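You operate a simulated robot arm through the tools that you are given. There is no shell and no other tool. Be economical: measure what you need, move in short steps, check, and stop when the job is done.

You are at the controls of a simulated robot arm. One attempt, no reset.

Task
Seat the blue shell in the square nest, screw its cap home and stand it in the small blue tray.

It is judged by the outcome, as a careful person would: the job done as asked, and still so three seconds after it is handed in. It fails if anything else is knocked over, pushed out of place, dropped, spilled or broken. Lids that push on must go on centred and level and be pressed home; caps that screw on are set level and turned clockwise until they are tight.

Robot
A 5-joint arm with a two-finger parallel gripper, fixed in place. Base frame: the origin is at the foot of the arm, x ahead of it, y to its left, z up; the work surface is at about z = 0. Readings come in mm, rad, newtons and seconds.
With the tool pointing down near the work surface it reaches from about 260 to 600 mm from the base axis. Its first joint turns from -1.152 to 1.152 rad. The tool tilts only in the upright plane through the base axis and itself; it spins freely about its own axis. Payload 1.57 kg.
The TCP is the grasp point between the finger pads, 30 mm short of the fingertips. In the tool frame z runs along the fingers and y along their closing line. The gripper opens to 80 mm. The fingers are 17 mm wide and 12 mm thick; the gripper's body (40 by 82 mm) begins 80 mm behind the TCP.
Orientation is that of the tool frame in the base frame, as [roll, pitch, yaw] about the fixed x, y, z axes, in that order (R = Rz(yaw) Ry(pitch) Rx(roll)). With the fingers straight down and closing along the base's y, the tool's x points along the base's -x, its y along +y and its z along -z.

Tools
- The arm moves only by the tool nudge_tool. Its argument "deltas" is one flat list of numbers, 7 for each row, row after row: the shift along the tool's x, y, z in units of 250 mm (1.0 is 250 mm), then the turn, a rotation vector about the tool's x, y, z in units of 180 degrees (1.0 is 180 degrees), then the finger opening in cm, from 0 to 8. In form: [tx, ty, tz, rx, ry, rz, claw, tx, ty, tz, rx, ry, rz, claw, ...]. A call has 1 to 10 rows; each row is the pose to reach, as a shift and turn from the pose commanded when the call began, along the tool's axes at that moment. A call with a number of a shift or a turn outside -1 to 1 is refused whole. Rows are played at 5 a second. More than 50 mm and 0.15 rad between two rows, or a gripper value outside its range, and nothing of the call is played. A pose out of reach is approached as far as the arm can. The call stops where the force on the tool passes 40 N (or 10 N more than at its start, if that is more) or the arm is blocked; 0.2 s more then pass. The fingers move at their own pace (about 153 mm/s each) and stop on an object; they squeeze with about 41 N. The grip force told is the motor's: it shows also when the fingers shut on nothing. Time passes only in rows, and 0.2 s behind the last, so rows that repeat a pose let the fingers close. The reply holds the time, the measured pose of the TCP, the force on the tool along the base axes, the opening and the grip force, in the units named above and with some noise.
- Cameras (640 x 400 px; columns grow to the right, rows downward): "scene" is fixed at [34.8, 406.1, 505.6]; the picture's right is [-0.72, -0.70, 0.00], its down [-0.52, 0.54, -0.67] and it looks along [0.46, -0.48, -0.75] (base axes); focal length 219 px, centre (320, 200). "wrist" rides on the gripper at [72, -7, -122] in the tool frame; the picture's right is [0.09, 1.00, 0.00], its down [-0.84, 0.08, -0.54] and it looks along [-0.54, 0.05, 0.84] (tool axes); focal length 238 px, centre (320, 200). There is no depth. A picture from a camera that has moved, and an enlarged one, comes with that camera's place and axes in the base frame and with its lens.
- capture(camera): a new picture of that camera. It takes no simulated time.
- enlarge(camera, box): a new picture of the part [left, top, right, bottom] of that camera's present view, enlarged. It takes no simulated time.
- hand_in(): hands the job in; it is judged then, once.

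Work in short steps. Places have to be worked out from the pictures, the camera data and where the tool is seen: move nearer, look again, correct. Check each grasp and each placing, and mend what went wrong. You have 120 turns and 76 pictures in all, those below and enlarged ones among them. Open the gripper and draw the arm clear of the work before you hand the job in, unless the task says otherwise; then end with one line.

The tools are called after "Request:" by a JSON object that holds its "name" and its "arguments". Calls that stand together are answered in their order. nudge_tool: Moves the arm, as the interface text tells. Its arguments: {"type":"object","properties":{"deltas":{"type":"array","items":{"type":"number"}}},"required":["deltas"]} The other tools are called the same way: capture (camera) takes a picture; enlarge (camera, box) takes an enlarged picture of a part of a camera's view; hand_in () hands the job in.

At the start:

```text
time: 0.0
eef_pos: [216.2, 271.5, 314.5]
orientation: [3.141, 0.001, 3.14]
wrist_force: [-0.1, 0.5, 0.1]
finger_gap: 80.0
gripper_force: 0.0
```

scene: 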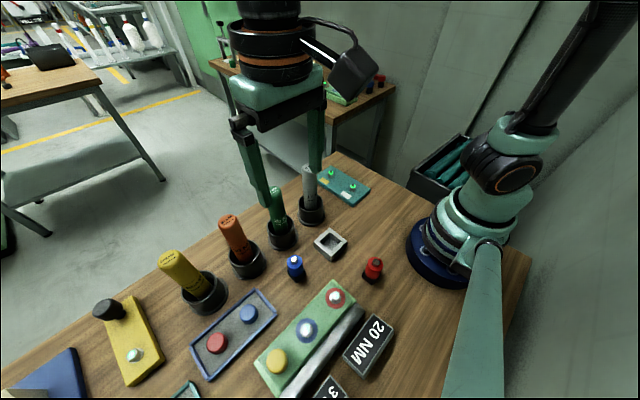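
wrist: 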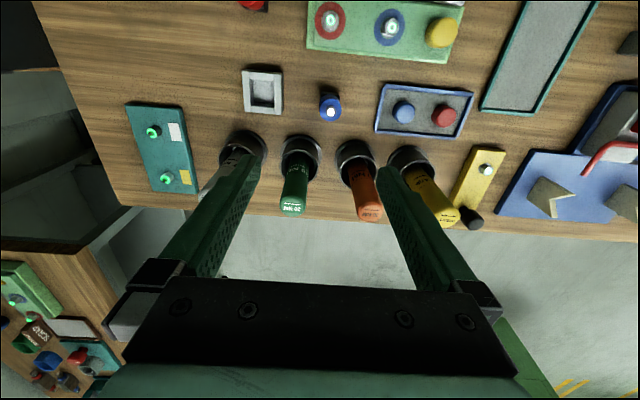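

I'll begin by enlarging the work area in both cameras to identify the objects.

Request:
{"name": "enlarge", "arguments": {"camera": "scene", "box": [170, 220, 410, 400]}}

Request:
{"name": "enlarge", "arguments": {"camera": "wrist", "box": [220, 0, 640, 240]}}

Request:
{"name": "enlarge", "arguments": {"camera": "scene", "box": [0, 280, 200, 400]}}

```text
2.22 times, centred on (290, 310) of scene
camera zoom: at [34.8, 406.1, 505.6], right [-0.72, -0.7, 0.0], down [-0.52, 0.54, -0.67], along [0.46, -0.48, -0.75], focal length 487 px, centre (387, -44)
```

zoom: 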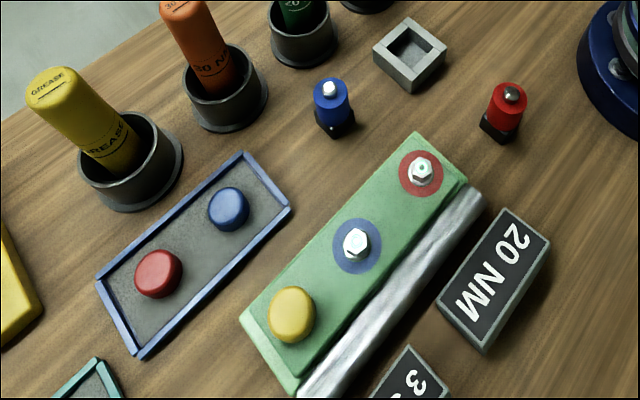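

```text
1.52 times, centred on (430, 120) of wrist
camera zoom: at [144.0, 265.4, 436.8], right [-0.09, 1.0, 0.0], down [0.84, 0.08, 0.54], along [0.54, 0.05, -0.84], focal length 363 px, centre (152, 322)
```

zoom: 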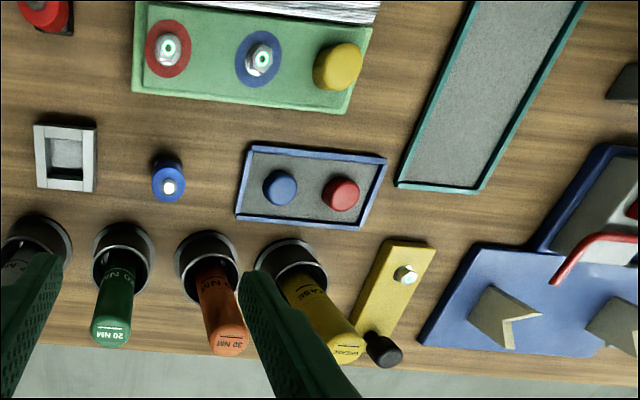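

```text
3.20 times, centred on (100, 340) of scene
camera zoom: at [34.8, 406.1, 505.6], right [-0.72, -0.7, 0.0], down [-0.52, 0.54, -0.67], along [0.46, -0.48, -0.75], focal length 702 px, centre (1024, -248)
```

zoom: 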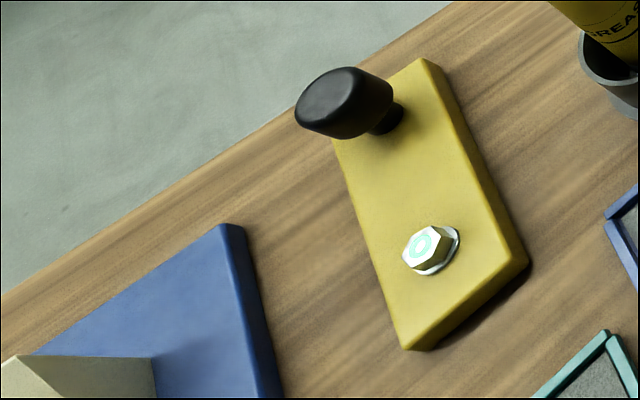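

The blue shell (blue body, black square foot) is near (216,293), the nest near (197,200), and the blue-rimmed tray with the blue and red caps near (222,455). I'll move lower over the shell and nest to look closer.

Request:
{"name": "nudge_tool", "arguments": {"deltas": [0.016, -0.02, 0.114, 0, 0, 0, 8, 0.032, -0.04, 0.228, 0, 0, 0, 8, 0.048, -0.06, 0.342, 0, 0, 0, 8, 0.064, -0.08, 0.456, 0, 0, 0, 8]}}

Request:
{"name": "capture", "arguments": {"camera": "wrist"}}

```text
time: 1.0
eef_pos: [199.0, 251.8, 201.8]
orientation: [-3.142, 0.001, 3.141]
wrist_force: [-0.1, 0.3, -0.4]
finger_gap: 80.0
gripper_force: 0.0
```

```text
70 pictures are left
camera wrist: at [127.3, 245.5, 323.1], right [-0.09, 1.0, 0.0], down [0.84, 0.08, 0.54], along [0.54, 0.05, -0.84], focal length 238 px, centre (320, 200)
```

wrist: 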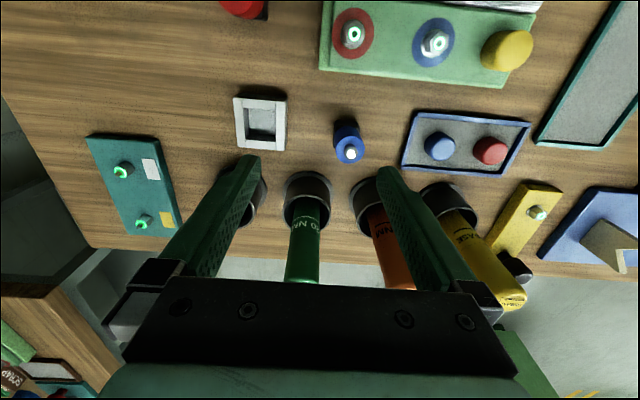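

I'll zoom in on the shell, nest and caps for detail.

Request:
{"name": "enlarge", "arguments": {"camera": "wrist", "box": [220, 70, 380, 170]}}

Request:
{"name": "enlarge", "arguments": {"camera": "scene", "box": [270, 215, 366, 275]}}

Request:
{"name": "enlarge", "arguments": {"camera": "scene", "box": [180, 270, 308, 390]}}

```text
4.00 times, centred on (300, 120) of wrist
camera zoom: at [127.3, 245.5, 323.1], right [-0.09, 1.0, 0.0], down [0.84, 0.08, 0.54], along [0.54, 0.05, -0.84], focal length 953 px, centre (400, 520)
```

zoom: 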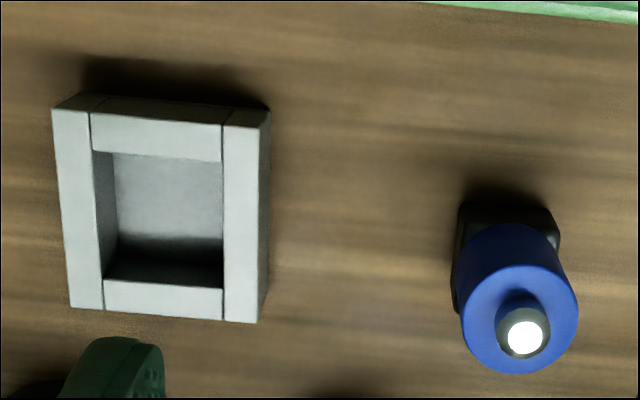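

```text
6.67 times, centred on (318, 245) of scene
camera zoom: at [34.8, 406.1, 505.6], right [-0.72, -0.7, 0.0], down [-0.52, 0.54, -0.67], along [0.46, -0.48, -0.75], focal length 1462 px, centre (333, -100)
```

zoom: 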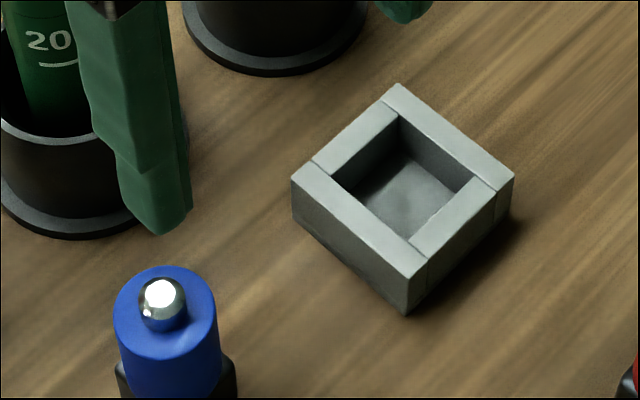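

```text
3.33 times, centred on (244, 330) of scene
camera zoom: at [34.8, 406.1, 505.6], right [-0.72, -0.7, 0.0], down [-0.52, 0.54, -0.67], along [0.46, -0.48, -0.75], focal length 731 px, centre (573, -233)
```

zoom: 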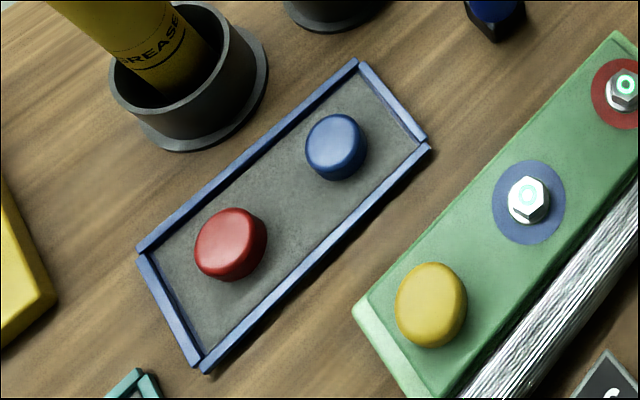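

I judge the shell centre at about (224,289), its blue body's top at z≈54 and its foot square to the base axes; the nest opening is about (217,178), also aligned. I'll move above the shell, fingertips still clear of the pin.

Request:
{"name": "nudge_tool", "arguments": {"deltas": [-0.05, 0.074, 0.1, 0, 0, 0, 8, -0.1, 0.149, 0.2, 0, 0, 0, 8, -0.1, 0.149, 0.32, 0, 0, 0, 8]}}

Request:
{"name": "capture", "arguments": {"camera": "wrist"}}

Request:
{"name": "enlarge", "arguments": {"camera": "scene", "box": [220, 160, 380, 290]}}

```text
time: 1.8
eef_pos: [225.4, 289.9, 121.1]
orientation: [-3.141, 0.0, -3.141]
wrist_force: [0.0, 0.1, 1.0]
finger_gap: 79.9
gripper_force: 0.0
```

```text
66 pictures are left
camera wrist: at [153.4, 283.7, 243.3], right [-0.09, 1.0, 0.0], down [0.84, 0.08, 0.54], along [0.54, 0.05, -0.84], focal length 238 px, centre (320, 200)
```

wrist: 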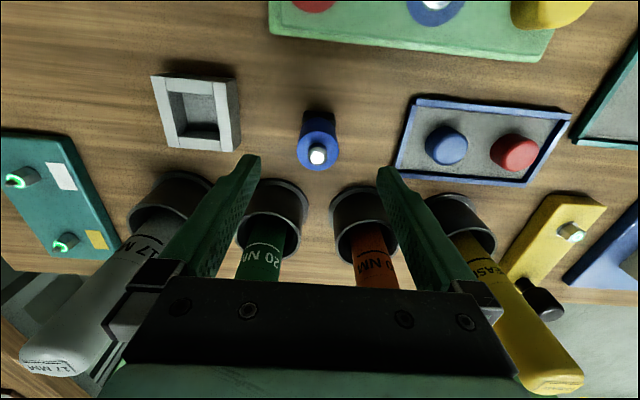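

```text
3.08 times, centred on (300, 225) of scene
camera zoom: at [34.8, 406.1, 505.6], right [-0.72, -0.7, 0.0], down [-0.52, 0.54, -0.67], along [0.46, -0.48, -0.75], focal length 675 px, centre (382, 123)
```

zoom: 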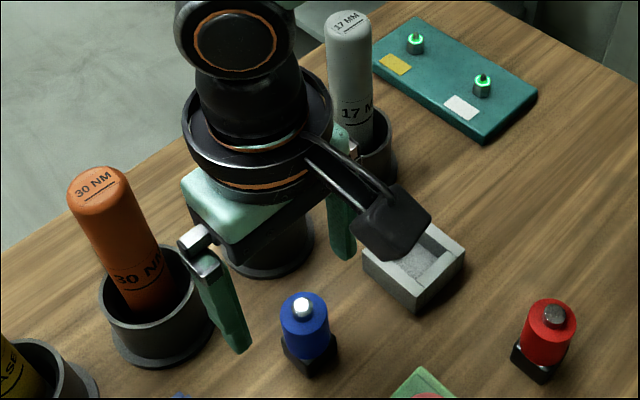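

Request:
{"name": "enlarge", "arguments": {"camera": "wrist", "box": [270, 90, 366, 180]}}

```text
4.44 times, centred on (318, 135) of wrist
camera zoom: at [153.4, 283.7, 243.3], right [-0.09, 1.0, 0.0], down [0.84, 0.08, 0.54], along [0.54, 0.05, -0.84], focal length 1059 px, centre (329, 489)
```

zoom: 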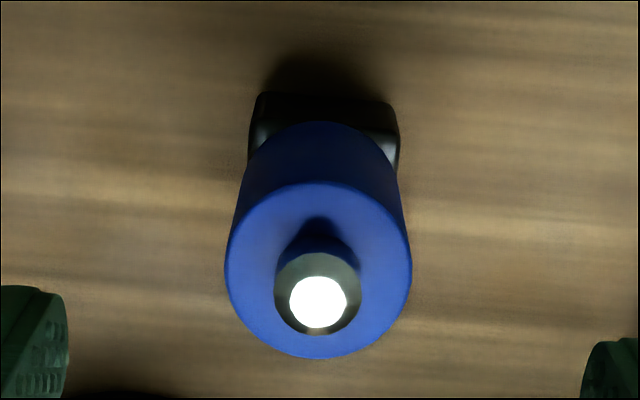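

The shell sits centred below the gripper at about (224,288.5). I descend to TCP z≈60 (fingertips at 30, above nest rim height) and close.

Request:
{"name": "nudge_tool", "arguments": {"deltas": [0.004, -0.004, 0.08, 0, 0, 0, 8, 0.004, -0.004, 0.16, 0, 0, 0, 8, 0.004, -0.004, 0.246, 0, 0, 0, 8, 0.004, -0.004, 0.246, 0, 0, 0, 8]}}

Request:
{"name": "enlarge", "arguments": {"camera": "scene", "box": [230, 200, 350, 290]}}

Request:
{"name": "capture", "arguments": {"camera": "wrist"}}

```text
time: 2.8
eef_pos: [224.4, 288.1, 59.6]
orientation: [3.141, -0.001, 3.141]
wrist_force: [-0.2, -0.9, -0.5]
finger_gap: 79.9
gripper_force: 0.1
```

```text
4.44 times, centred on (290, 245) of scene
camera zoom: at [34.8, 406.1, 505.6], right [-0.72, -0.7, 0.0], down [-0.52, 0.54, -0.67], along [0.46, -0.48, -0.75], focal length 975 px, centre (453, 0)
```

zoom: 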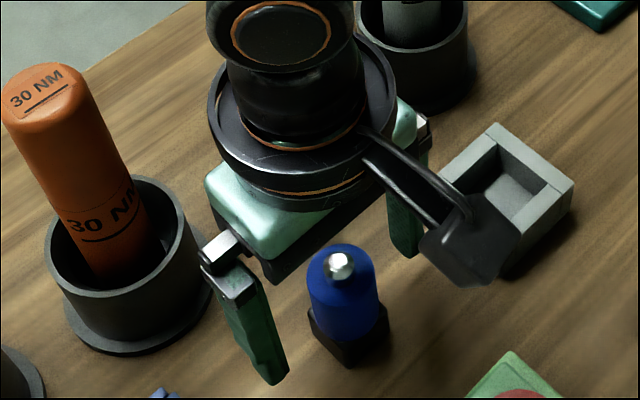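

```text
62 pictures are left
camera wrist: at [152.4, 282.0, 181.5], right [-0.09, 1.0, 0.0], down [0.84, 0.08, 0.54], along [0.54, 0.05, -0.84], focal length 238 px, centre (320, 200)
```

wrist: 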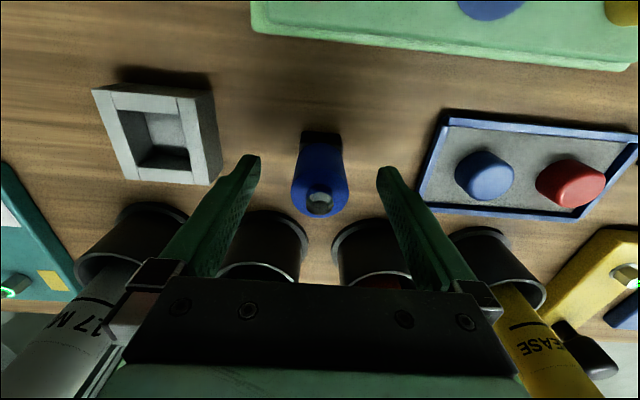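

The shell is between the pads. Closing the fingers.

Request:
{"name": "nudge_tool", "arguments": {"deltas": [0, 0, 0, 0, 0, 0, 4, 0, 0, 0, 0, 0, 0, 2, 0, 0, 0, 0, 0, 0, 2, 0, 0, 0, 0, 0, 0, 2]}}

Request:
{"name": "enlarge", "arguments": {"camera": "scene", "box": [230, 200, 350, 290]}}

Request:
{"name": "enlarge", "arguments": {"camera": "wrist", "box": [240, 90, 400, 250]}}

```text
time: 3.8
eef_pos: [224.2, 287.6, 59.9]
orientation: [-3.141, -0.001, 3.141]
wrist_force: [0.2, -0.5, 0.5]
finger_gap: 32.3
gripper_force: 40.4
```

```text
4.44 times, centred on (290, 245) of scene
camera zoom: at [34.8, 406.1, 505.6], right [-0.72, -0.7, 0.0], down [-0.52, 0.54, -0.67], along [0.46, -0.48, -0.75], focal length 975 px, centre (453, 0)
```

zoom: 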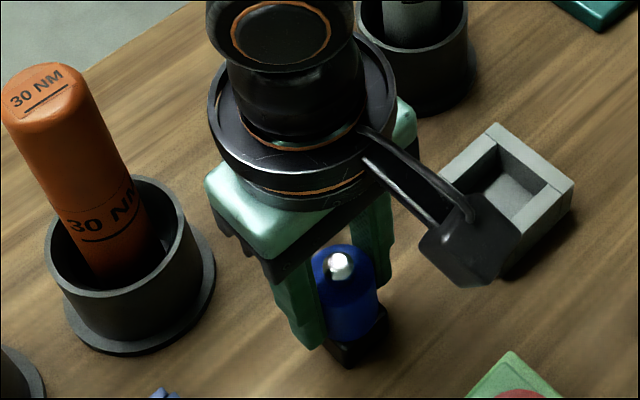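

```text
2.50 times, centred on (320, 170) of wrist
camera zoom: at [152.4, 282.0, 181.7], right [-0.09, 1.0, 0.0], down [0.84, 0.08, 0.54], along [0.54, 0.05, -0.84], focal length 596 px, centre (320, 275)
```

zoom: 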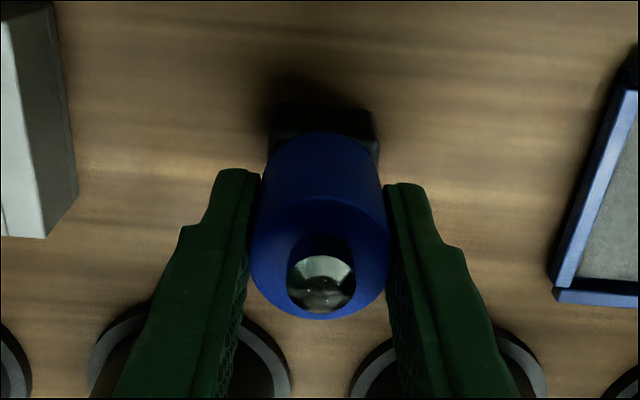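

Gripped at 32.3 mm. Lifting 60 mm straight up.

Request:
{"name": "nudge_tool", "arguments": {"deltas": [0, 0, -0.08, 0, 0, 0, 2, 0, 0, -0.16, 0, 0, 0, 2, 0, 0, -0.24, 0, 0, 0, 2]}}

Request:
{"name": "capture", "arguments": {"camera": "wrist"}}

Request:
{"name": "enlarge", "arguments": {"camera": "scene", "box": [230, 180, 390, 290]}}

```text
time: 4.6
eef_pos: [223.1, 288.4, 119.1]
orientation: [-3.14, 0.001, 3.141]
wrist_force: [0.0, -0.3, -2.6]
finger_gap: 32.1
gripper_force: 40.3
```

```text
59 pictures are left
camera wrist: at [151.9, 281.8, 241.9], right [-0.09, 1.0, 0.0], down [0.84, 0.08, 0.54], along [0.54, 0.05, -0.84], focal length 238 px, centre (320, 200)
```

wrist: 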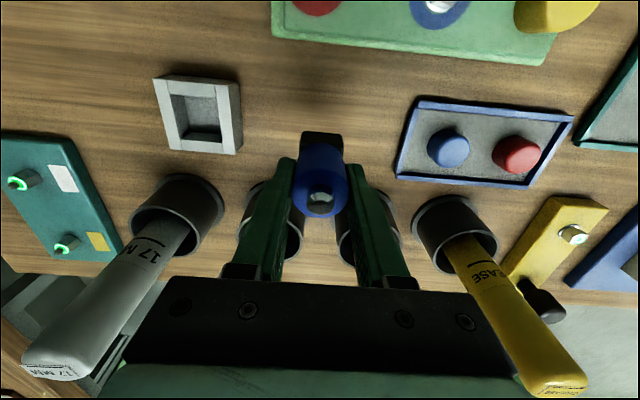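

```text
3.64 times, centred on (310, 235) of scene
camera zoom: at [34.8, 406.1, 505.6], right [-0.72, -0.7, 0.0], down [-0.52, 0.54, -0.67], along [0.46, -0.48, -0.75], focal length 798 px, centre (356, 73)
```

zoom: 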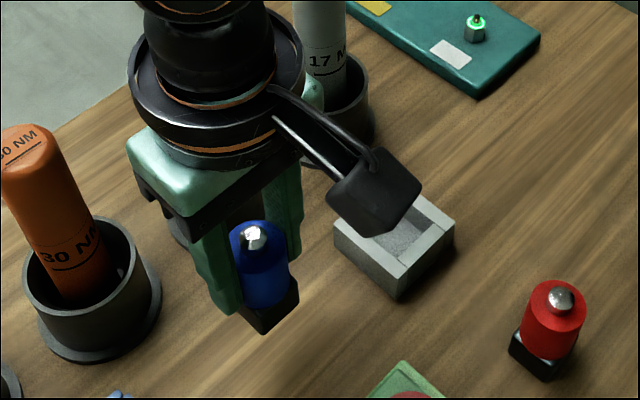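

Shell is held level. Moving over the nest at this height (shell foot at z≈60, nest rim ≈22).

Request:
{"name": "nudge_tool", "arguments": {"deltas": [0.006, -0.11, 0, 0, 0, 0, 2, 0.012, -0.22, 0, 0, 0, 0, 2, 0.018, -0.33, 0, 0, 0, 0, 2, 0.024, -0.44, 0, 0, 0, 0, 2, 0.024, -0.44, 0, 0, 0, 0, 2]}}

Request:
{"name": "enlarge", "arguments": {"camera": "wrist", "box": [240, 50, 400, 250]}}

Request:
{"name": "enlarge", "arguments": {"camera": "scene", "box": [270, 170, 390, 280]}}

```text
time: 5.8
eef_pos: [217.4, 176.9, 119.5]
orientation: [-3.141, 0.001, 3.141]
wrist_force: [0.3, 0.7, -1.6]
finger_gap: 31.9
gripper_force: 40.5
```

```text
2.00 times, centred on (320, 150) of wrist
camera zoom: at [145.9, 171.7, 241.1], right [-0.09, 1.0, 0.0], down [0.84, 0.08, 0.54], along [0.54, 0.05, -0.84], focal length 477 px, centre (320, 300)
```

zoom: 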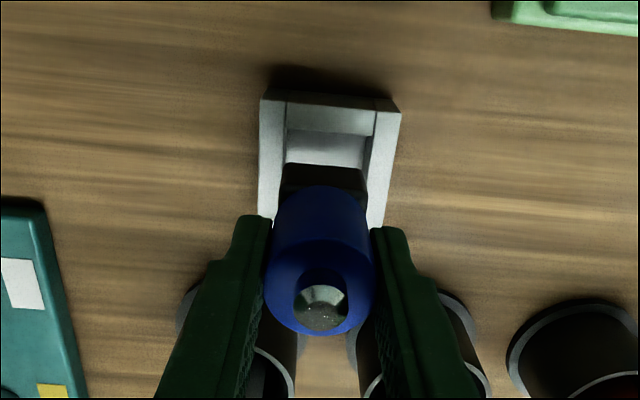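

```text
3.64 times, centred on (330, 225) of scene
camera zoom: at [34.8, 406.1, 505.6], right [-0.72, -0.7, 0.0], down [-0.52, 0.54, -0.67], along [0.46, -0.48, -0.75], focal length 798 px, centre (284, 109)
```

zoom: 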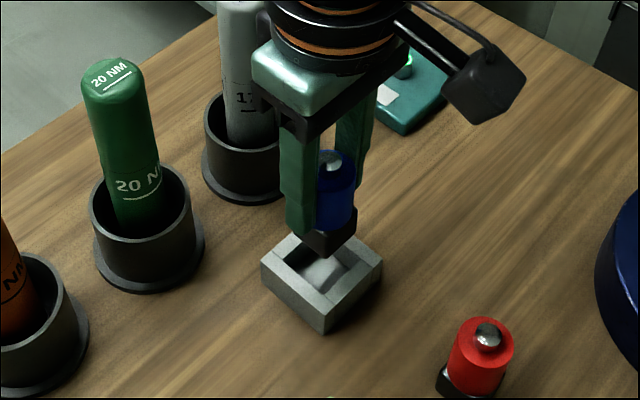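

The foot is over the nest; I estimate nest centre y≈179.5. I shift +2 mm in y and lower to foot z≈30 for a close check.

Request:
{"name": "nudge_tool", "arguments": {"deltas": [0.002, 0.008, 0.06, 0, 0, 0, 2, 0.002, 0.008, 0.116, 0, 0, 0, 2, 0.002, 0.008, 0.116, 0, 0, 0, 2]}}

Request:
{"name": "enlarge", "arguments": {"camera": "wrist", "box": [260, 50, 380, 230]}}

Request:
{"name": "enlarge", "arguments": {"camera": "scene", "box": [290, 190, 370, 270]}}

```text
time: 6.6
eef_pos: [218.8, 179.5, 88.5]
orientation: [3.14, -0.002, 3.141]
wrist_force: [-0.9, 0.4, -1.7]
finger_gap: 31.9
gripper_force: 40.1
```

```text
2.22 times, centred on (320, 140) of wrist
camera zoom: at [145.2, 173.3, 211.7], right [-0.09, 1.0, 0.0], down [0.84, 0.08, 0.54], along [0.54, 0.05, -0.84], focal length 530 px, centre (320, 333)
```

zoom: 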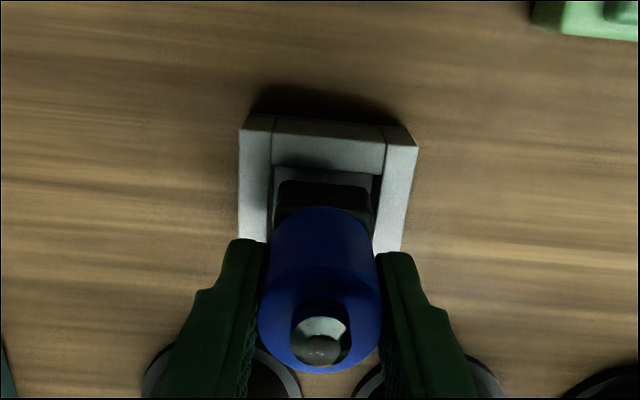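

```text
5.00 times, centred on (330, 230) of scene
camera zoom: at [34.8, 406.1, 505.6], right [-0.72, -0.7, 0.0], down [-0.52, 0.54, -0.67], along [0.46, -0.48, -0.75], focal length 1097 px, centre (270, 50)
```

zoom: 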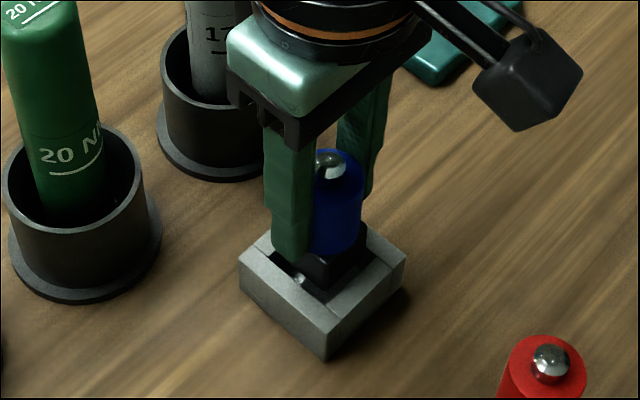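

Request:
{"name": "enlarge", "arguments": {"camera": "wrist", "box": [296, 94, 360, 164]}}

Request:
{"name": "enlarge", "arguments": {"camera": "scene", "box": [310, 220, 350, 265]}}

```text
5.71 times, centred on (328, 129) of wrist
camera zoom: at [145.2, 173.3, 211.7], right [-0.09, 1.0, 0.0], down [0.84, 0.08, 0.54], along [0.54, 0.05, -0.84], focal length 1362 px, centre (274, 606)
```

zoom: 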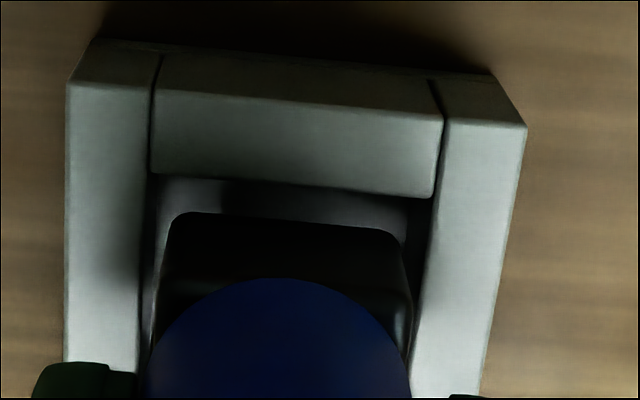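

```text
8.89 times, centred on (330, 242) of scene
camera zoom: at [34.8, 406.1, 505.6], right [-0.72, -0.7, 0.0], down [-0.52, 0.54, -0.67], along [0.46, -0.48, -0.75], focal length 1950 px, centre (231, -178)
```

zoom: 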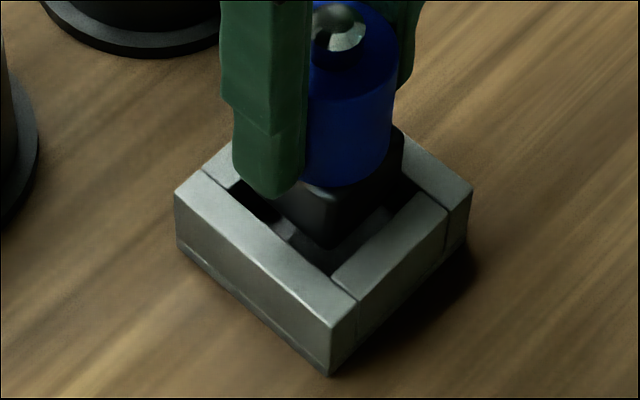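

The foot is aligned with the nest in yaw and y; about 1 mm needed toward +x. Lowering into the nest.

Request:
{"name": "nudge_tool", "arguments": {"deltas": [-0.005, 0, 0.02, 0, 0, 0, 2, -0.005, 0, 0.04, 0, 0, 0, 2, -0.005, 0, 0.06, 0, 0, 0, 2, -0.005, 0, 0.08, 0, 0, 0, 2, -0.005, 0, 0.088, 0, 0, 0, 2]}}

Request:
{"name": "enlarge", "arguments": {"camera": "scene", "box": [300, 200, 364, 265]}}

```text
time: 7.8
eef_pos: [218.0, 180.2, 69.3]
orientation: [3.141, 0.001, 3.14]
wrist_force: [0.2, -0.8, -1.8]
finger_gap: 32.3
gripper_force: 40.8
```

```text
6.15 times, centred on (332, 232) of scene
camera zoom: at [34.8, 406.1, 505.6], right [-0.72, -0.7, 0.0], down [-0.52, 0.54, -0.67], along [0.46, -0.48, -0.75], focal length 1350 px, centre (246, 0)
```

zoom: 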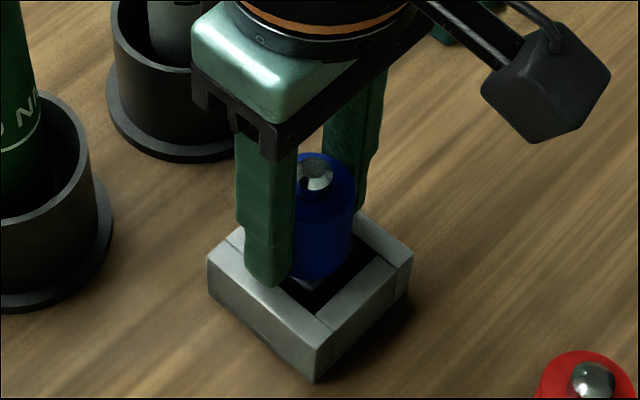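

No contact yet and the foot is inside the nest; continue down in small steps.

Request:
{"name": "nudge_tool", "arguments": {"deltas": [0, 0, 0.008, 0, 0, 0, 2, 0, 0, 0.016, 0, 0, 0, 2, 0, 0, 0.024, 0, 0, 0, 2]}}

```text
time: 8.5
eef_pos: [218.5, 180.6, 65.3]
orientation: [-3.141, -0.002, -3.141]
wrist_force: [-2.7, -1.4, 8.9]
finger_gap: 32.2
gripper_force: 40.3
stopped in row 3: the force on the tool passed its limit (the readings are from after the stop); the commanded pose is now the measured one
```

Contact at z≈65, i.e. foot at z≈5.5, consistent with the nest floor. Open and look.

Request:
{"name": "nudge_tool", "arguments": {"deltas": [0, 0, 0, 0, 0, 0, 4, 0, 0, 0, 0, 0, 0, 8, 0, 0, 0, 0, 0, 0, 8]}}

Request:
{"name": "enlarge", "arguments": {"camera": "scene", "box": [300, 200, 364, 265]}}

Request:
{"name": "enlarge", "arguments": {"camera": "wrist", "box": [240, 70, 400, 230]}}

```text
time: 9.3
eef_pos: [219.5, 180.4, 65.4]
orientation: [-3.141, 0.001, 3.141]
wrist_force: [0.0, 0.5, -0.2]
finger_gap: 80.0
gripper_force: 0.0
```

```text
6.15 times, centred on (332, 232) of scene
camera zoom: at [34.8, 406.1, 505.6], right [-0.72, -0.7, 0.0], down [-0.52, 0.54, -0.67], along [0.46, -0.48, -0.75], focal length 1350 px, centre (246, 0)
```

zoom: 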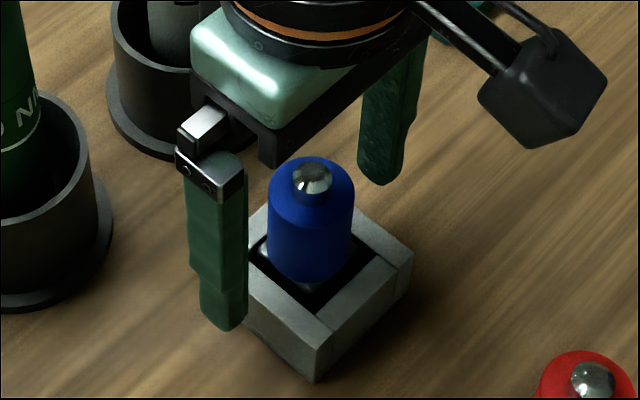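

```text
2.50 times, centred on (320, 150) of wrist
camera zoom: at [146.9, 173.7, 187.4], right [-0.09, 1.0, 0.0], down [0.84, 0.08, 0.54], along [0.54, 0.05, -0.84], focal length 596 px, centre (320, 325)
```

zoom: 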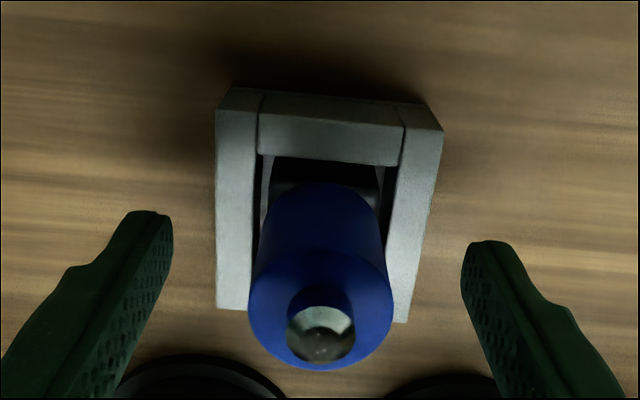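

The shell is seated upright in the nest, axis about (216,180), body top z≈71. Now I raise clear and travel over the blue cap at about (220,422).

Request:
{"name": "nudge_tool", "arguments": {"deltas": [0, 0, -0.16, 0, 0, 0, 8, 0, 0, -0.34, 0, 0, 0, 8, 0, 0.16, -0.34, 0, 0, 0, 8, 0, 0.32, -0.34, 0, 0, 0, 8, 0, 0.48, -0.34, 0, 0, 0, 8, 0, 0.64, -0.34, 0, 0, 0, 8, 0, 0.8, -0.34, 0, 0, 0, 8, 0, 0.92, -0.34, 0, 0, 0, 8, 0, 0.92, -0.34, 0, 0, 0, 8]}}

Request:
{"name": "capture", "arguments": {"camera": "wrist"}}

Request:
{"name": "enlarge", "arguments": {"camera": "scene", "box": [150, 200, 390, 390]}}

```text
time: 11.3
eef_pos: [219.6, 410.2, 149.4]
orientation: [-3.142, -0.001, -3.141]
wrist_force: [-0.8, 0.1, 0.0]
finger_gap: 79.9
gripper_force: 0.1
```

```text
48 pictures are left
camera wrist: at [147.1, 404.3, 271.9], right [-0.09, 1.0, 0.0], down [0.84, 0.08, 0.54], along [0.54, 0.05, -0.84], focal length 238 px, centre (320, 200)
```

wrist: 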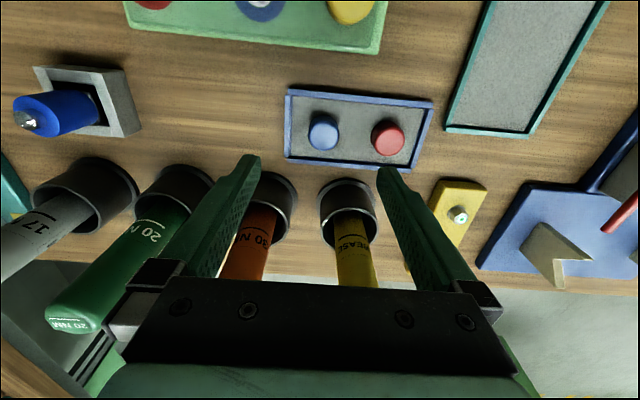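

```text
2.11 times, centred on (270, 295) of scene
camera zoom: at [34.8, 406.2, 505.6], right [-0.72, -0.7, 0.0], down [-0.52, 0.54, -0.67], along [0.46, -0.48, -0.75], focal length 462 px, centre (425, 0)
```

zoom: 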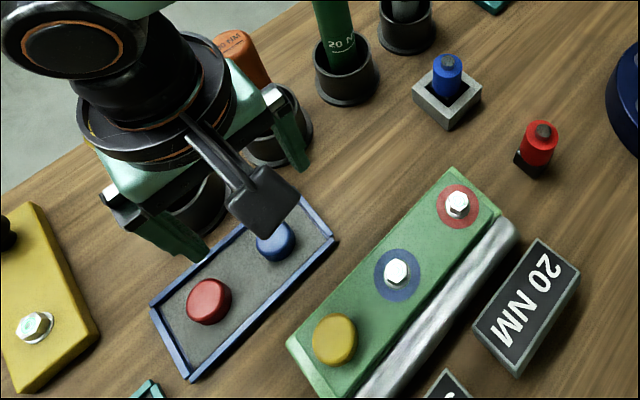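

Request:
{"name": "enlarge", "arguments": {"camera": "wrist", "box": [276, 80, 440, 180]}}

```text
3.90 times, centred on (358, 130) of wrist
camera zoom: at [147.1, 404.3, 271.9], right [-0.09, 1.0, 0.0], down [0.84, 0.08, 0.54], along [0.54, 0.05, -0.84], focal length 930 px, centre (172, 473)
```

zoom: 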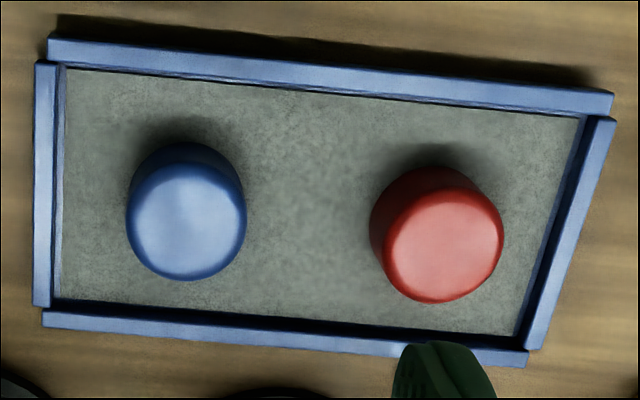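

Blue cap is at about (226,415.5), Ø≈32, top z≈23. Moving above it with a 46 mm opening (tips above the cap) for a check.

Request:
{"name": "nudge_tool", "arguments": {"deltas": [-0.026, 0.021, 0.1, 0, 0, 0, 4.6, -0.026, 0.021, 0.22, 0, 0, 0, 4.6, -0.026, 0.021, 0.34, 0, 0, 0, 4.6, -0.026, 0.021, 0.34, 0, 0, 0, 4.6]}}

Request:
{"name": "enlarge", "arguments": {"camera": "wrist", "box": [230, 70, 410, 230]}}

Request:
{"name": "enlarge", "arguments": {"camera": "scene", "box": [180, 260, 300, 380]}}

```text
time: 12.3
eef_pos: [226.0, 415.2, 64.1]
orientation: [3.141, 0.001, 3.14]
wrist_force: [0.1, -0.3, 0.0]
finger_gap: 46.1
gripper_force: 0.1
```

```text
2.50 times, centred on (320, 150) of wrist
camera zoom: at [153.9, 408.9, 186.6], right [-0.09, 1.0, 0.0], down [0.84, 0.08, 0.54], along [0.54, 0.05, -0.84], focal length 596 px, centre (320, 325)
```

zoom: 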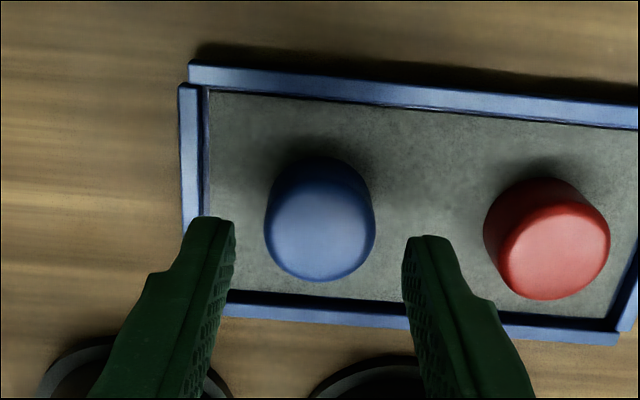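

```text
3.33 times, centred on (240, 320) of scene
camera zoom: at [34.8, 406.1, 505.6], right [-0.72, -0.7, 0.0], down [-0.52, 0.54, -0.67], along [0.46, -0.48, -0.75], focal length 731 px, centre (587, -200)
```

zoom: 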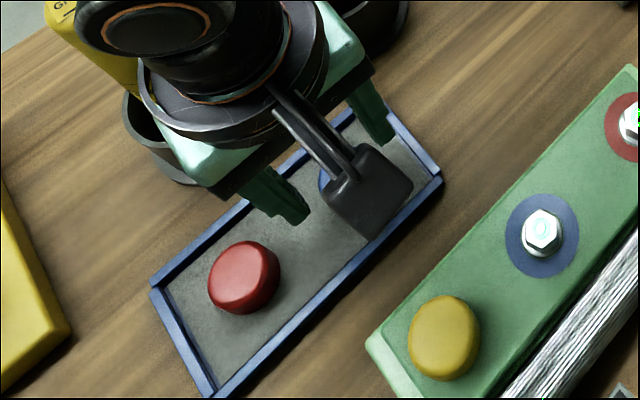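

The cap is centred between the fingers at (226,415.5). Descending to z≈40 and closing.

Request:
{"name": "nudge_tool", "arguments": {"deltas": [0, 0, 0.05, 0, 0, 0, 4.6, 0, 0, 0.096, 0, 0, 0, 4.6, 0, 0, 0.096, 0, 0, 0, 4.6, 0, 0, 0.096, 0, 0, 0, 2.5, 0, 0, 0.096, 0, 0, 0, 2.5, 0, 0, 0.096, 0, 0, 0, 2.5]}}

Request:
{"name": "enlarge", "arguments": {"camera": "wrist", "box": [230, 70, 410, 230]}}

```text
time: 13.7
eef_pos: [226.3, 415.1, 40.8]
orientation: [3.141, -0.001, -3.141]
wrist_force: [-0.1, -0.6, 0.0]
finger_gap: 31.7
gripper_force: 40.2
```

```text
2.50 times, centred on (320, 150) of wrist
camera zoom: at [153.7, 408.6, 163.2], right [-0.09, 1.0, 0.0], down [0.84, 0.08, 0.54], along [0.54, 0.05, -0.84], focal length 596 px, centre (320, 325)
```

zoom: 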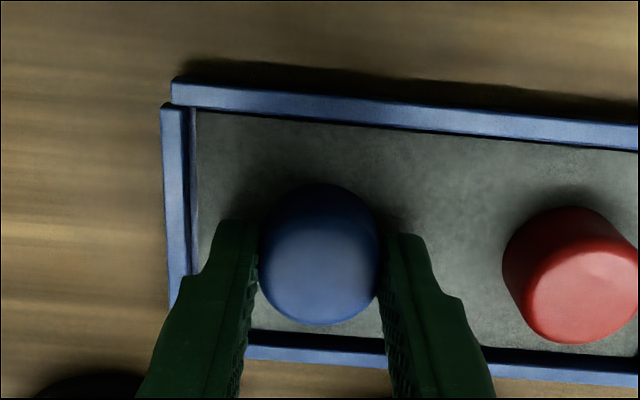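

Cap gripped at 31.7 mm. Lift and carry it toward the shell, staying at z≈155.

Request:
{"name": "nudge_tool", "arguments": {"deltas": [0, 0, -0.16, 0, 0, 0, 2.5, 0, 0, -0.32, 0, 0, 0, 2.5, 0, 0, -0.46, 0, 0, 0, 2.5, 0, -0.15, -0.46, 0, 0, 0, 2.5, 0, -0.3, -0.46, 0, 0, 0, 2.5, 0, -0.45, -0.46, 0, 0, 0, 2.5, 0.02, -0.6, -0.46, 0, 0, 0, 2.5, 0.03, -0.75, -0.46, 0, 0, 0, 2.5, 0.04, -0.9, -0.46, 0, 0, 0, 2.5, 0.04, -0.9, -0.46, 0, 0, 0, 2.5]}}

Request:
{"name": "capture", "arguments": {"camera": "wrist"}}

Request:
{"name": "enlarge", "arguments": {"camera": "scene", "box": [250, 150, 390, 270]}}

```text
time: 15.9
eef_pos: [214.7, 188.4, 155.6]
orientation: [-3.141, -0.001, 3.141]
wrist_force: [0.7, 0.4, -0.2]
finger_gap: 25.2
gripper_force: 0.1
```

```text
42 pictures are left
camera wrist: at [143.8, 182.8, 278.5], right [-0.09, 1.0, 0.0], down [0.84, 0.08, 0.54], along [0.54, 0.05, -0.84], focal length 238 px, centre (320, 200)
```

wrist: 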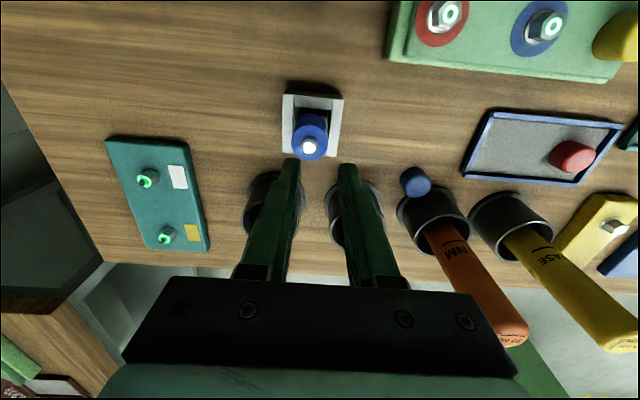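

```text
3.33 times, centred on (320, 210) of scene
camera zoom: at [34.8, 406.1, 505.6], right [-0.72, -0.7, 0.0], down [-0.52, 0.54, -0.67], along [0.46, -0.48, -0.75], focal length 731 px, centre (320, 167)
```

zoom: 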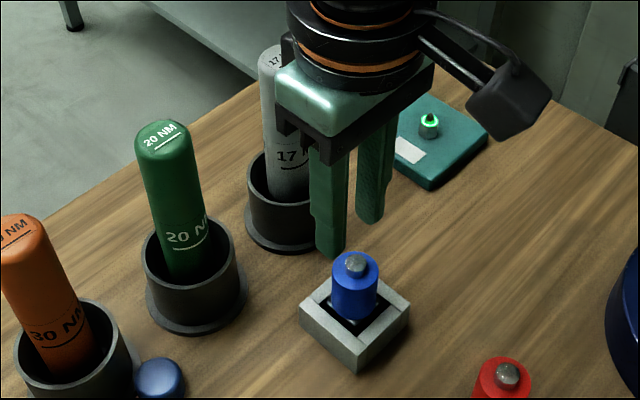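

The cap slipped out during the carry: it now lies by the orange driver's cup. I look closely at its state before recovering it.

Request:
{"name": "enlarge", "arguments": {"camera": "wrist", "box": [370, 140, 480, 230]}}

Request:
{"name": "enlarge", "arguments": {"camera": "scene", "box": [220, 220, 320, 290]}}

```text
4.44 times, centred on (425, 185) of wrist
camera zoom: at [143.8, 182.8, 278.5], right [-0.09, 1.0, 0.0], down [0.84, 0.08, 0.54], along [0.54, 0.05, -0.84], focal length 1059 px, centre (-147, 267)
```

zoom: 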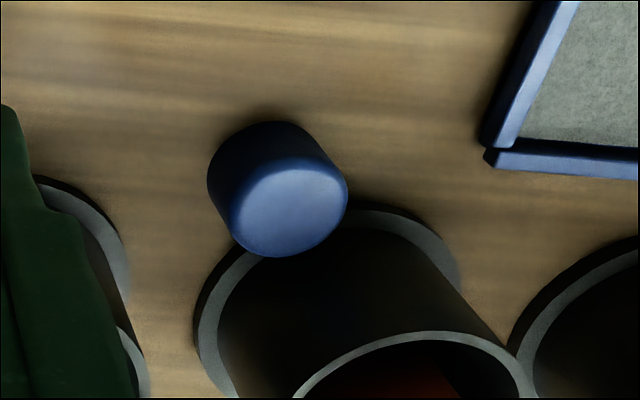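

```text
5.71 times, centred on (270, 255) of scene
camera zoom: at [34.8, 406.1, 505.6], right [-0.72, -0.7, 0.0], down [-0.52, 0.54, -0.67], along [0.46, -0.48, -0.75], focal length 1253 px, centre (606, -114)
```

zoom: 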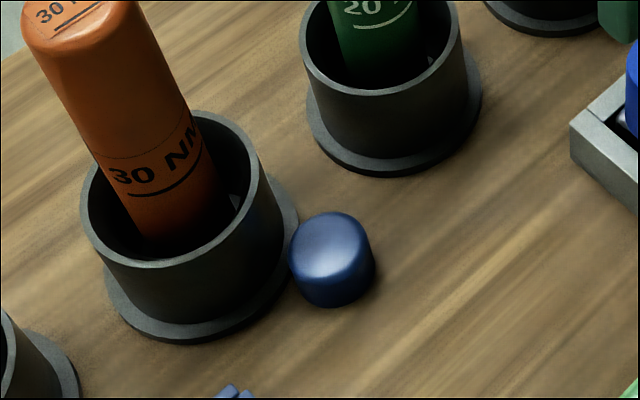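

The cap landed upright on the table at about (277,318), touching the orange cup's flange. I'll turn the tool −49° so the fingers close tangentially (parallel to the cup's edge), staying high.

Request:
{"name": "nudge_tool", "arguments": {"deltas": [0, 0, 0, 0, 0, -0.0453, 4.6, 0, 0, 0, 0, 0, -0.0906, 4.6, 0, 0, 0, 0, 0, -0.136, 4.6, 0, 0, 0, 0, 0, -0.1813, 4.6, 0, 0, 0, 0, 0, -0.2266, 4.6, 0, 0, 0, 0, 0, -0.272, 4.6]}}

```text
time: 17.3
eef_pos: [214.4, 190.4, 157.0]
orientation: [3.14, -0.002, -2.283]
wrist_force: [-0.2, -0.1, 0.3]
finger_gap: 46.0
gripper_force: 0.0
```

Request:
{"name": "nudge_tool", "arguments": {"deltas": [-0.115, 0.05, 0.03, 0, 0, 0, 4.6, -0.23, 0.1, 0.08, 0, 0, 0, 4.6, -0.344, 0.146, 0.14, 0, 0, 0, 4.6, -0.344, 0.146, 0.14, 0, 0, 0, 4.6]}}

Request:
{"name": "capture", "arguments": {"camera": "wrist"}}

```text
time: 18.3
eef_pos: [244.6, 279.1, 121.4]
orientation: [-3.141, 0.0, -2.287]
wrist_force: [0.5, 0.2, 0.1]
finger_gap: 45.9
gripper_force: 0.0
```

```text
38 pictures are left
camera wrist: at [202.3, 220.8, 242.7], right [-0.81, 0.58, 0.0], down [0.49, 0.68, 0.54], along [0.32, 0.44, -0.84], focal length 238 px, centre (320, 200)
```

wrist: 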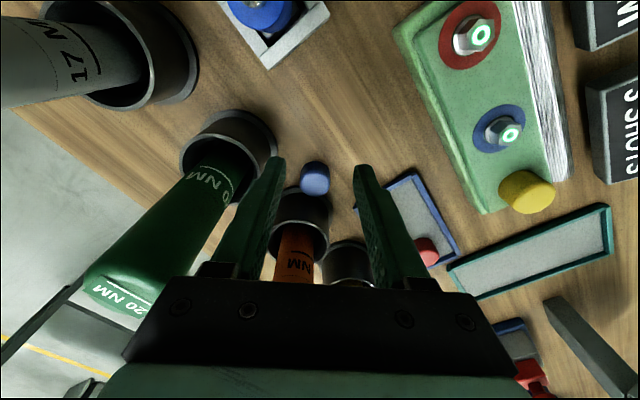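

Request:
{"name": "enlarge", "arguments": {"camera": "wrist", "box": [250, 130, 380, 260]}}

```text
3.08 times, centred on (315, 195) of wrist
camera zoom: at [202.3, 220.8, 242.7], right [-0.81, 0.58, 0.0], down [0.49, 0.68, 0.54], along [0.32, 0.44, -0.84], focal length 733 px, centre (335, 215)
```

zoom: 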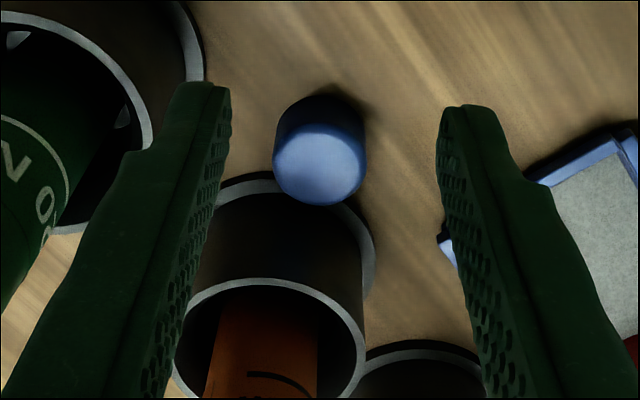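

Refined cap centre: about (279,316). I'll tilt the tool back 8° (wrist away from the orange driver) and come above the cap with tips at z≈35, opening 42 mm.

Request:
{"name": "nudge_tool", "arguments": {"deltas": [0, 0, 0, 0, -0.0444, 0, 4.2, -0.06, 0, 0.05, 0, -0.0444, 0, 4.2, -0.12, 0, 0.12, 0, -0.0444, 0, 4.2, -0.181, -0.004, 0.18, 0, -0.0444, 0, 4.2, -0.181, -0.004, 0.225, 0, -0.0444, 0, 4.2, -0.181, -0.004, 0.225, 0, -0.0444, 0, 4.2]}}

Request:
{"name": "enlarge", "arguments": {"camera": "wrist", "box": [240, 110, 400, 250]}}

Request:
{"name": "enlarge", "arguments": {"camera": "scene", "box": [200, 150, 340, 290]}}

```text
time: 19.7
eef_pos: [273.6, 312.6, 65.3]
orientation: [-3.142, 0.14, -2.288]
wrist_force: [0.0, 0.3, -0.1]
finger_gap: 42.1
gripper_force: 0.1
```

```text
2.86 times, centred on (320, 180) of wrist
camera zoom: at [221.4, 242.0, 175.9], right [-0.81, 0.59, -0.01], down [0.44, 0.62, 0.65], along [0.39, 0.52, -0.76], focal length 681 px, centre (320, 257)
```

zoom: 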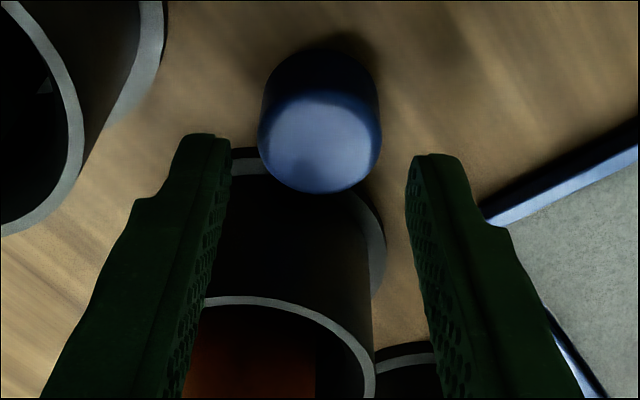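

```text
2.86 times, centred on (270, 220) of scene
camera zoom: at [34.8, 406.1, 505.6], right [-0.72, -0.7, 0.0], down [-0.52, 0.54, -0.67], along [0.46, -0.48, -0.75], focal length 627 px, centre (463, 143)
```

zoom: 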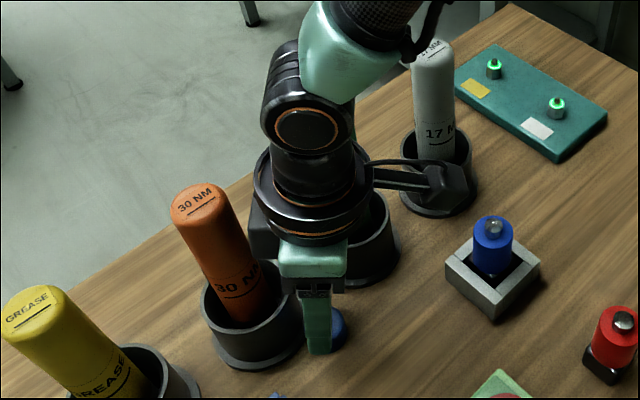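

Cap is centred between the fingers. Descending vertically 31 mm (tips to z≈4), then closing.

Request:
{"name": "nudge_tool", "arguments": {"deltas": [0.006, 0, 0.041, 0, 0, 0, 4.2, 0.0115, 0, 0.082, 0, 0, 0, 4.2, 0.0172, 0, 0.1228, 0, 0, 0, 4.2, 0.0172, 0, 0.1228, 0, 0, 0, 4.2, 0.0172, 0, 0.1228, 0, 0, 0, 2.5, 0.0172, 0, 0.1228, 0, 0, 0, 2.5, 0.0172, 0, 0.1228, 0, 0, 0, 2.5]}}

Request:
{"name": "enlarge", "arguments": {"camera": "wrist", "box": [240, 90, 400, 230]}}

Request:
{"name": "enlarge", "arguments": {"camera": "scene", "box": [220, 160, 340, 290]}}

```text
time: 21.3
eef_pos: [274.5, 312.7, 36.0]
orientation: [-3.141, 0.138, -2.289]
wrist_force: [-0.6, 0.1, -0.2]
finger_gap: 35.7
gripper_force: 41.0
```

```text
2.86 times, centred on (320, 160) of wrist
camera zoom: at [221.4, 242.1, 145.4], right [-0.81, 0.59, -0.01], down [0.44, 0.62, 0.65], along [0.39, 0.52, -0.76], focal length 681 px, centre (320, 314)
```

zoom: 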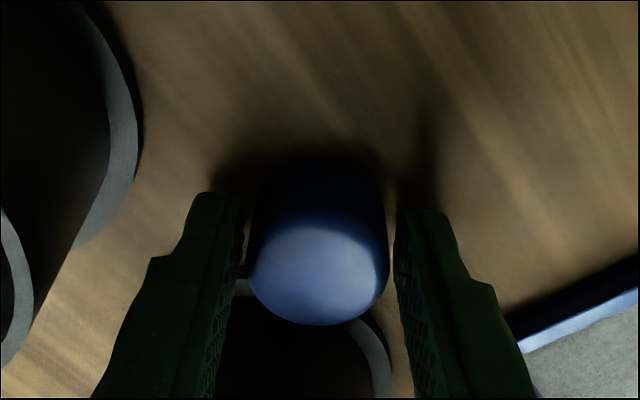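

```text
3.08 times, centred on (280, 225) of scene
camera zoom: at [34.8, 406.1, 505.6], right [-0.72, -0.7, 0.0], down [-0.52, 0.54, -0.67], along [0.46, -0.48, -0.75], focal length 675 px, centre (443, 123)
```

zoom: 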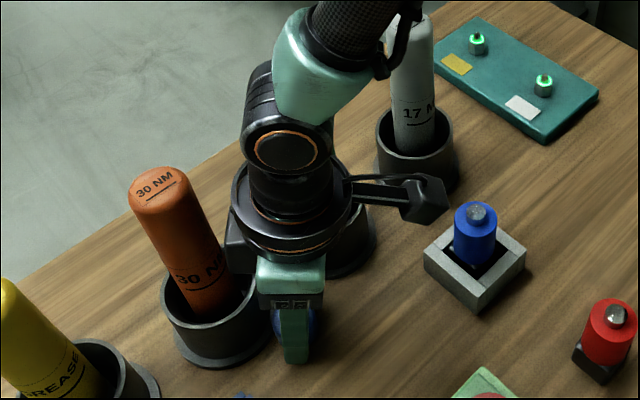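

The fingers stopped at 35.7 mm rather than 31.7 with small gaps visible beside the cap; I zoom in to see what they touch.

Request:
{"name": "enlarge", "arguments": {"camera": "wrist", "box": [290, 120, 350, 180]}}

Request:
{"name": "enlarge", "arguments": {"camera": "scene", "box": [250, 245, 300, 290]}}

```text
6.67 times, centred on (320, 150) of wrist
camera zoom: at [221.4, 242.1, 145.4], right [-0.81, 0.59, -0.01], down [0.44, 0.62, 0.65], along [0.39, 0.52, -0.76], focal length 1589 px, centre (320, 533)
```

zoom: 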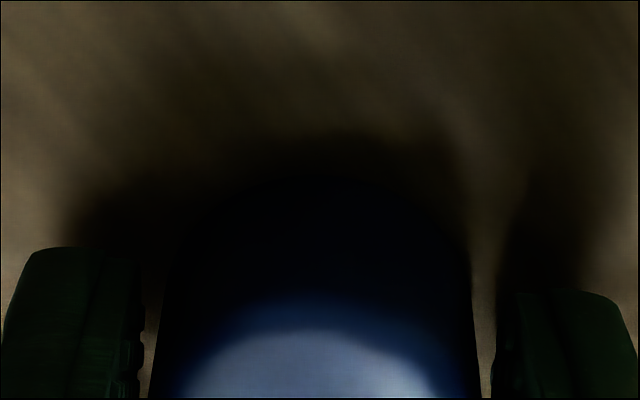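

```text
8.89 times, centred on (275, 268) of scene
camera zoom: at [34.8, 406.1, 505.6], right [-0.72, -0.7, 0.0], down [-0.52, 0.54, -0.67], along [0.46, -0.48, -0.75], focal length 1950 px, centre (720, -400)
```

zoom: 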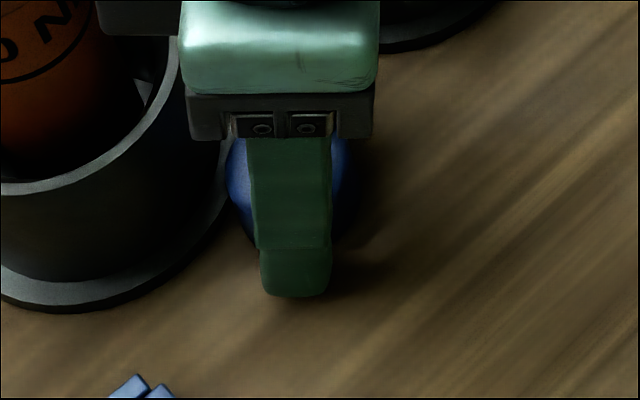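

Whatever limits the fingers, wrist force is nil and cap sits between them. I drag it gently straight back toward the base, 40 mm away from the cup, along the table.

Request:
{"name": "nudge_tool", "arguments": {"deltas": [0.02, 0, -0.0028, 0, 0, 0, 2.5, 0.04, 0, -0.0056, 0, 0, 0, 2.5, 0.06, 0, -0.0084, 0, 0, 0, 2.5, 0.08, 0, -0.0113, 0, 0, 0, 2.5, 0.1, 0, -0.0141, 0, 0, 0, 2.5, 0.12, 0, -0.0169, 0, 0, 0, 2.5, 0.14, 0, -0.0197, 0, 0, 0, 2.5, 0.16, 0, -0.0225, 0, 0, 0, 2.5]}}

Request:
{"name": "enlarge", "arguments": {"camera": "wrist", "box": [240, 90, 400, 230]}}

Request:
{"name": "enlarge", "arguments": {"camera": "scene", "box": [220, 180, 340, 300]}}

```text
time: 23.1
eef_pos: [248.1, 283.7, 33.7]
orientation: [3.141, 0.137, -2.286]
wrist_force: [-0.4, 0.0, -0.2]
finger_gap: 36.1
gripper_force: 41.5
```

```text
2.86 times, centred on (320, 160) of wrist
camera zoom: at [195.4, 211.7, 145.2], right [-0.81, 0.59, -0.01], down [0.44, 0.62, 0.65], along [0.39, 0.52, -0.76], focal length 681 px, centre (320, 314)
```

zoom: 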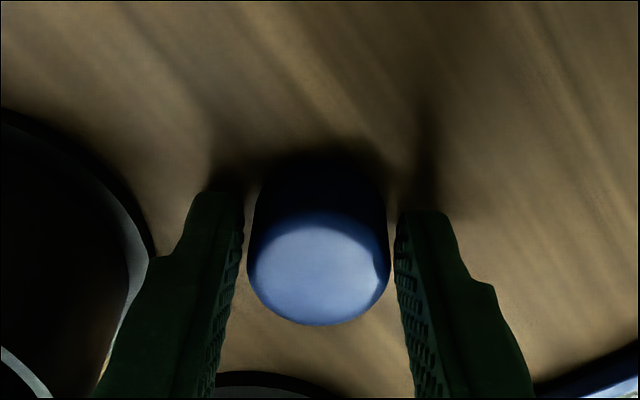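

```text
3.33 times, centred on (280, 240) of scene
camera zoom: at [34.8, 406.1, 505.6], right [-0.72, -0.7, 0.0], down [-0.52, 0.54, -0.67], along [0.46, -0.48, -0.75], focal length 731 px, centre (453, 67)
```

zoom: 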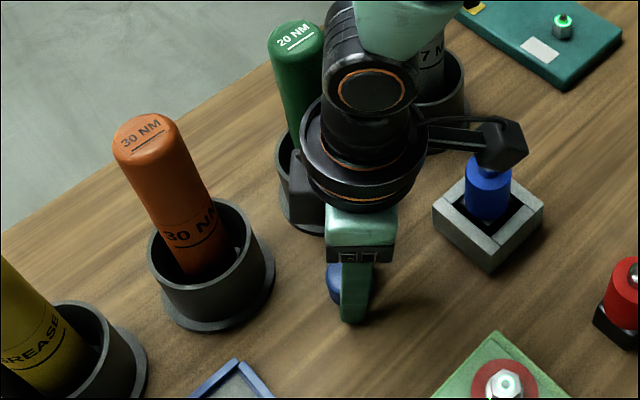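

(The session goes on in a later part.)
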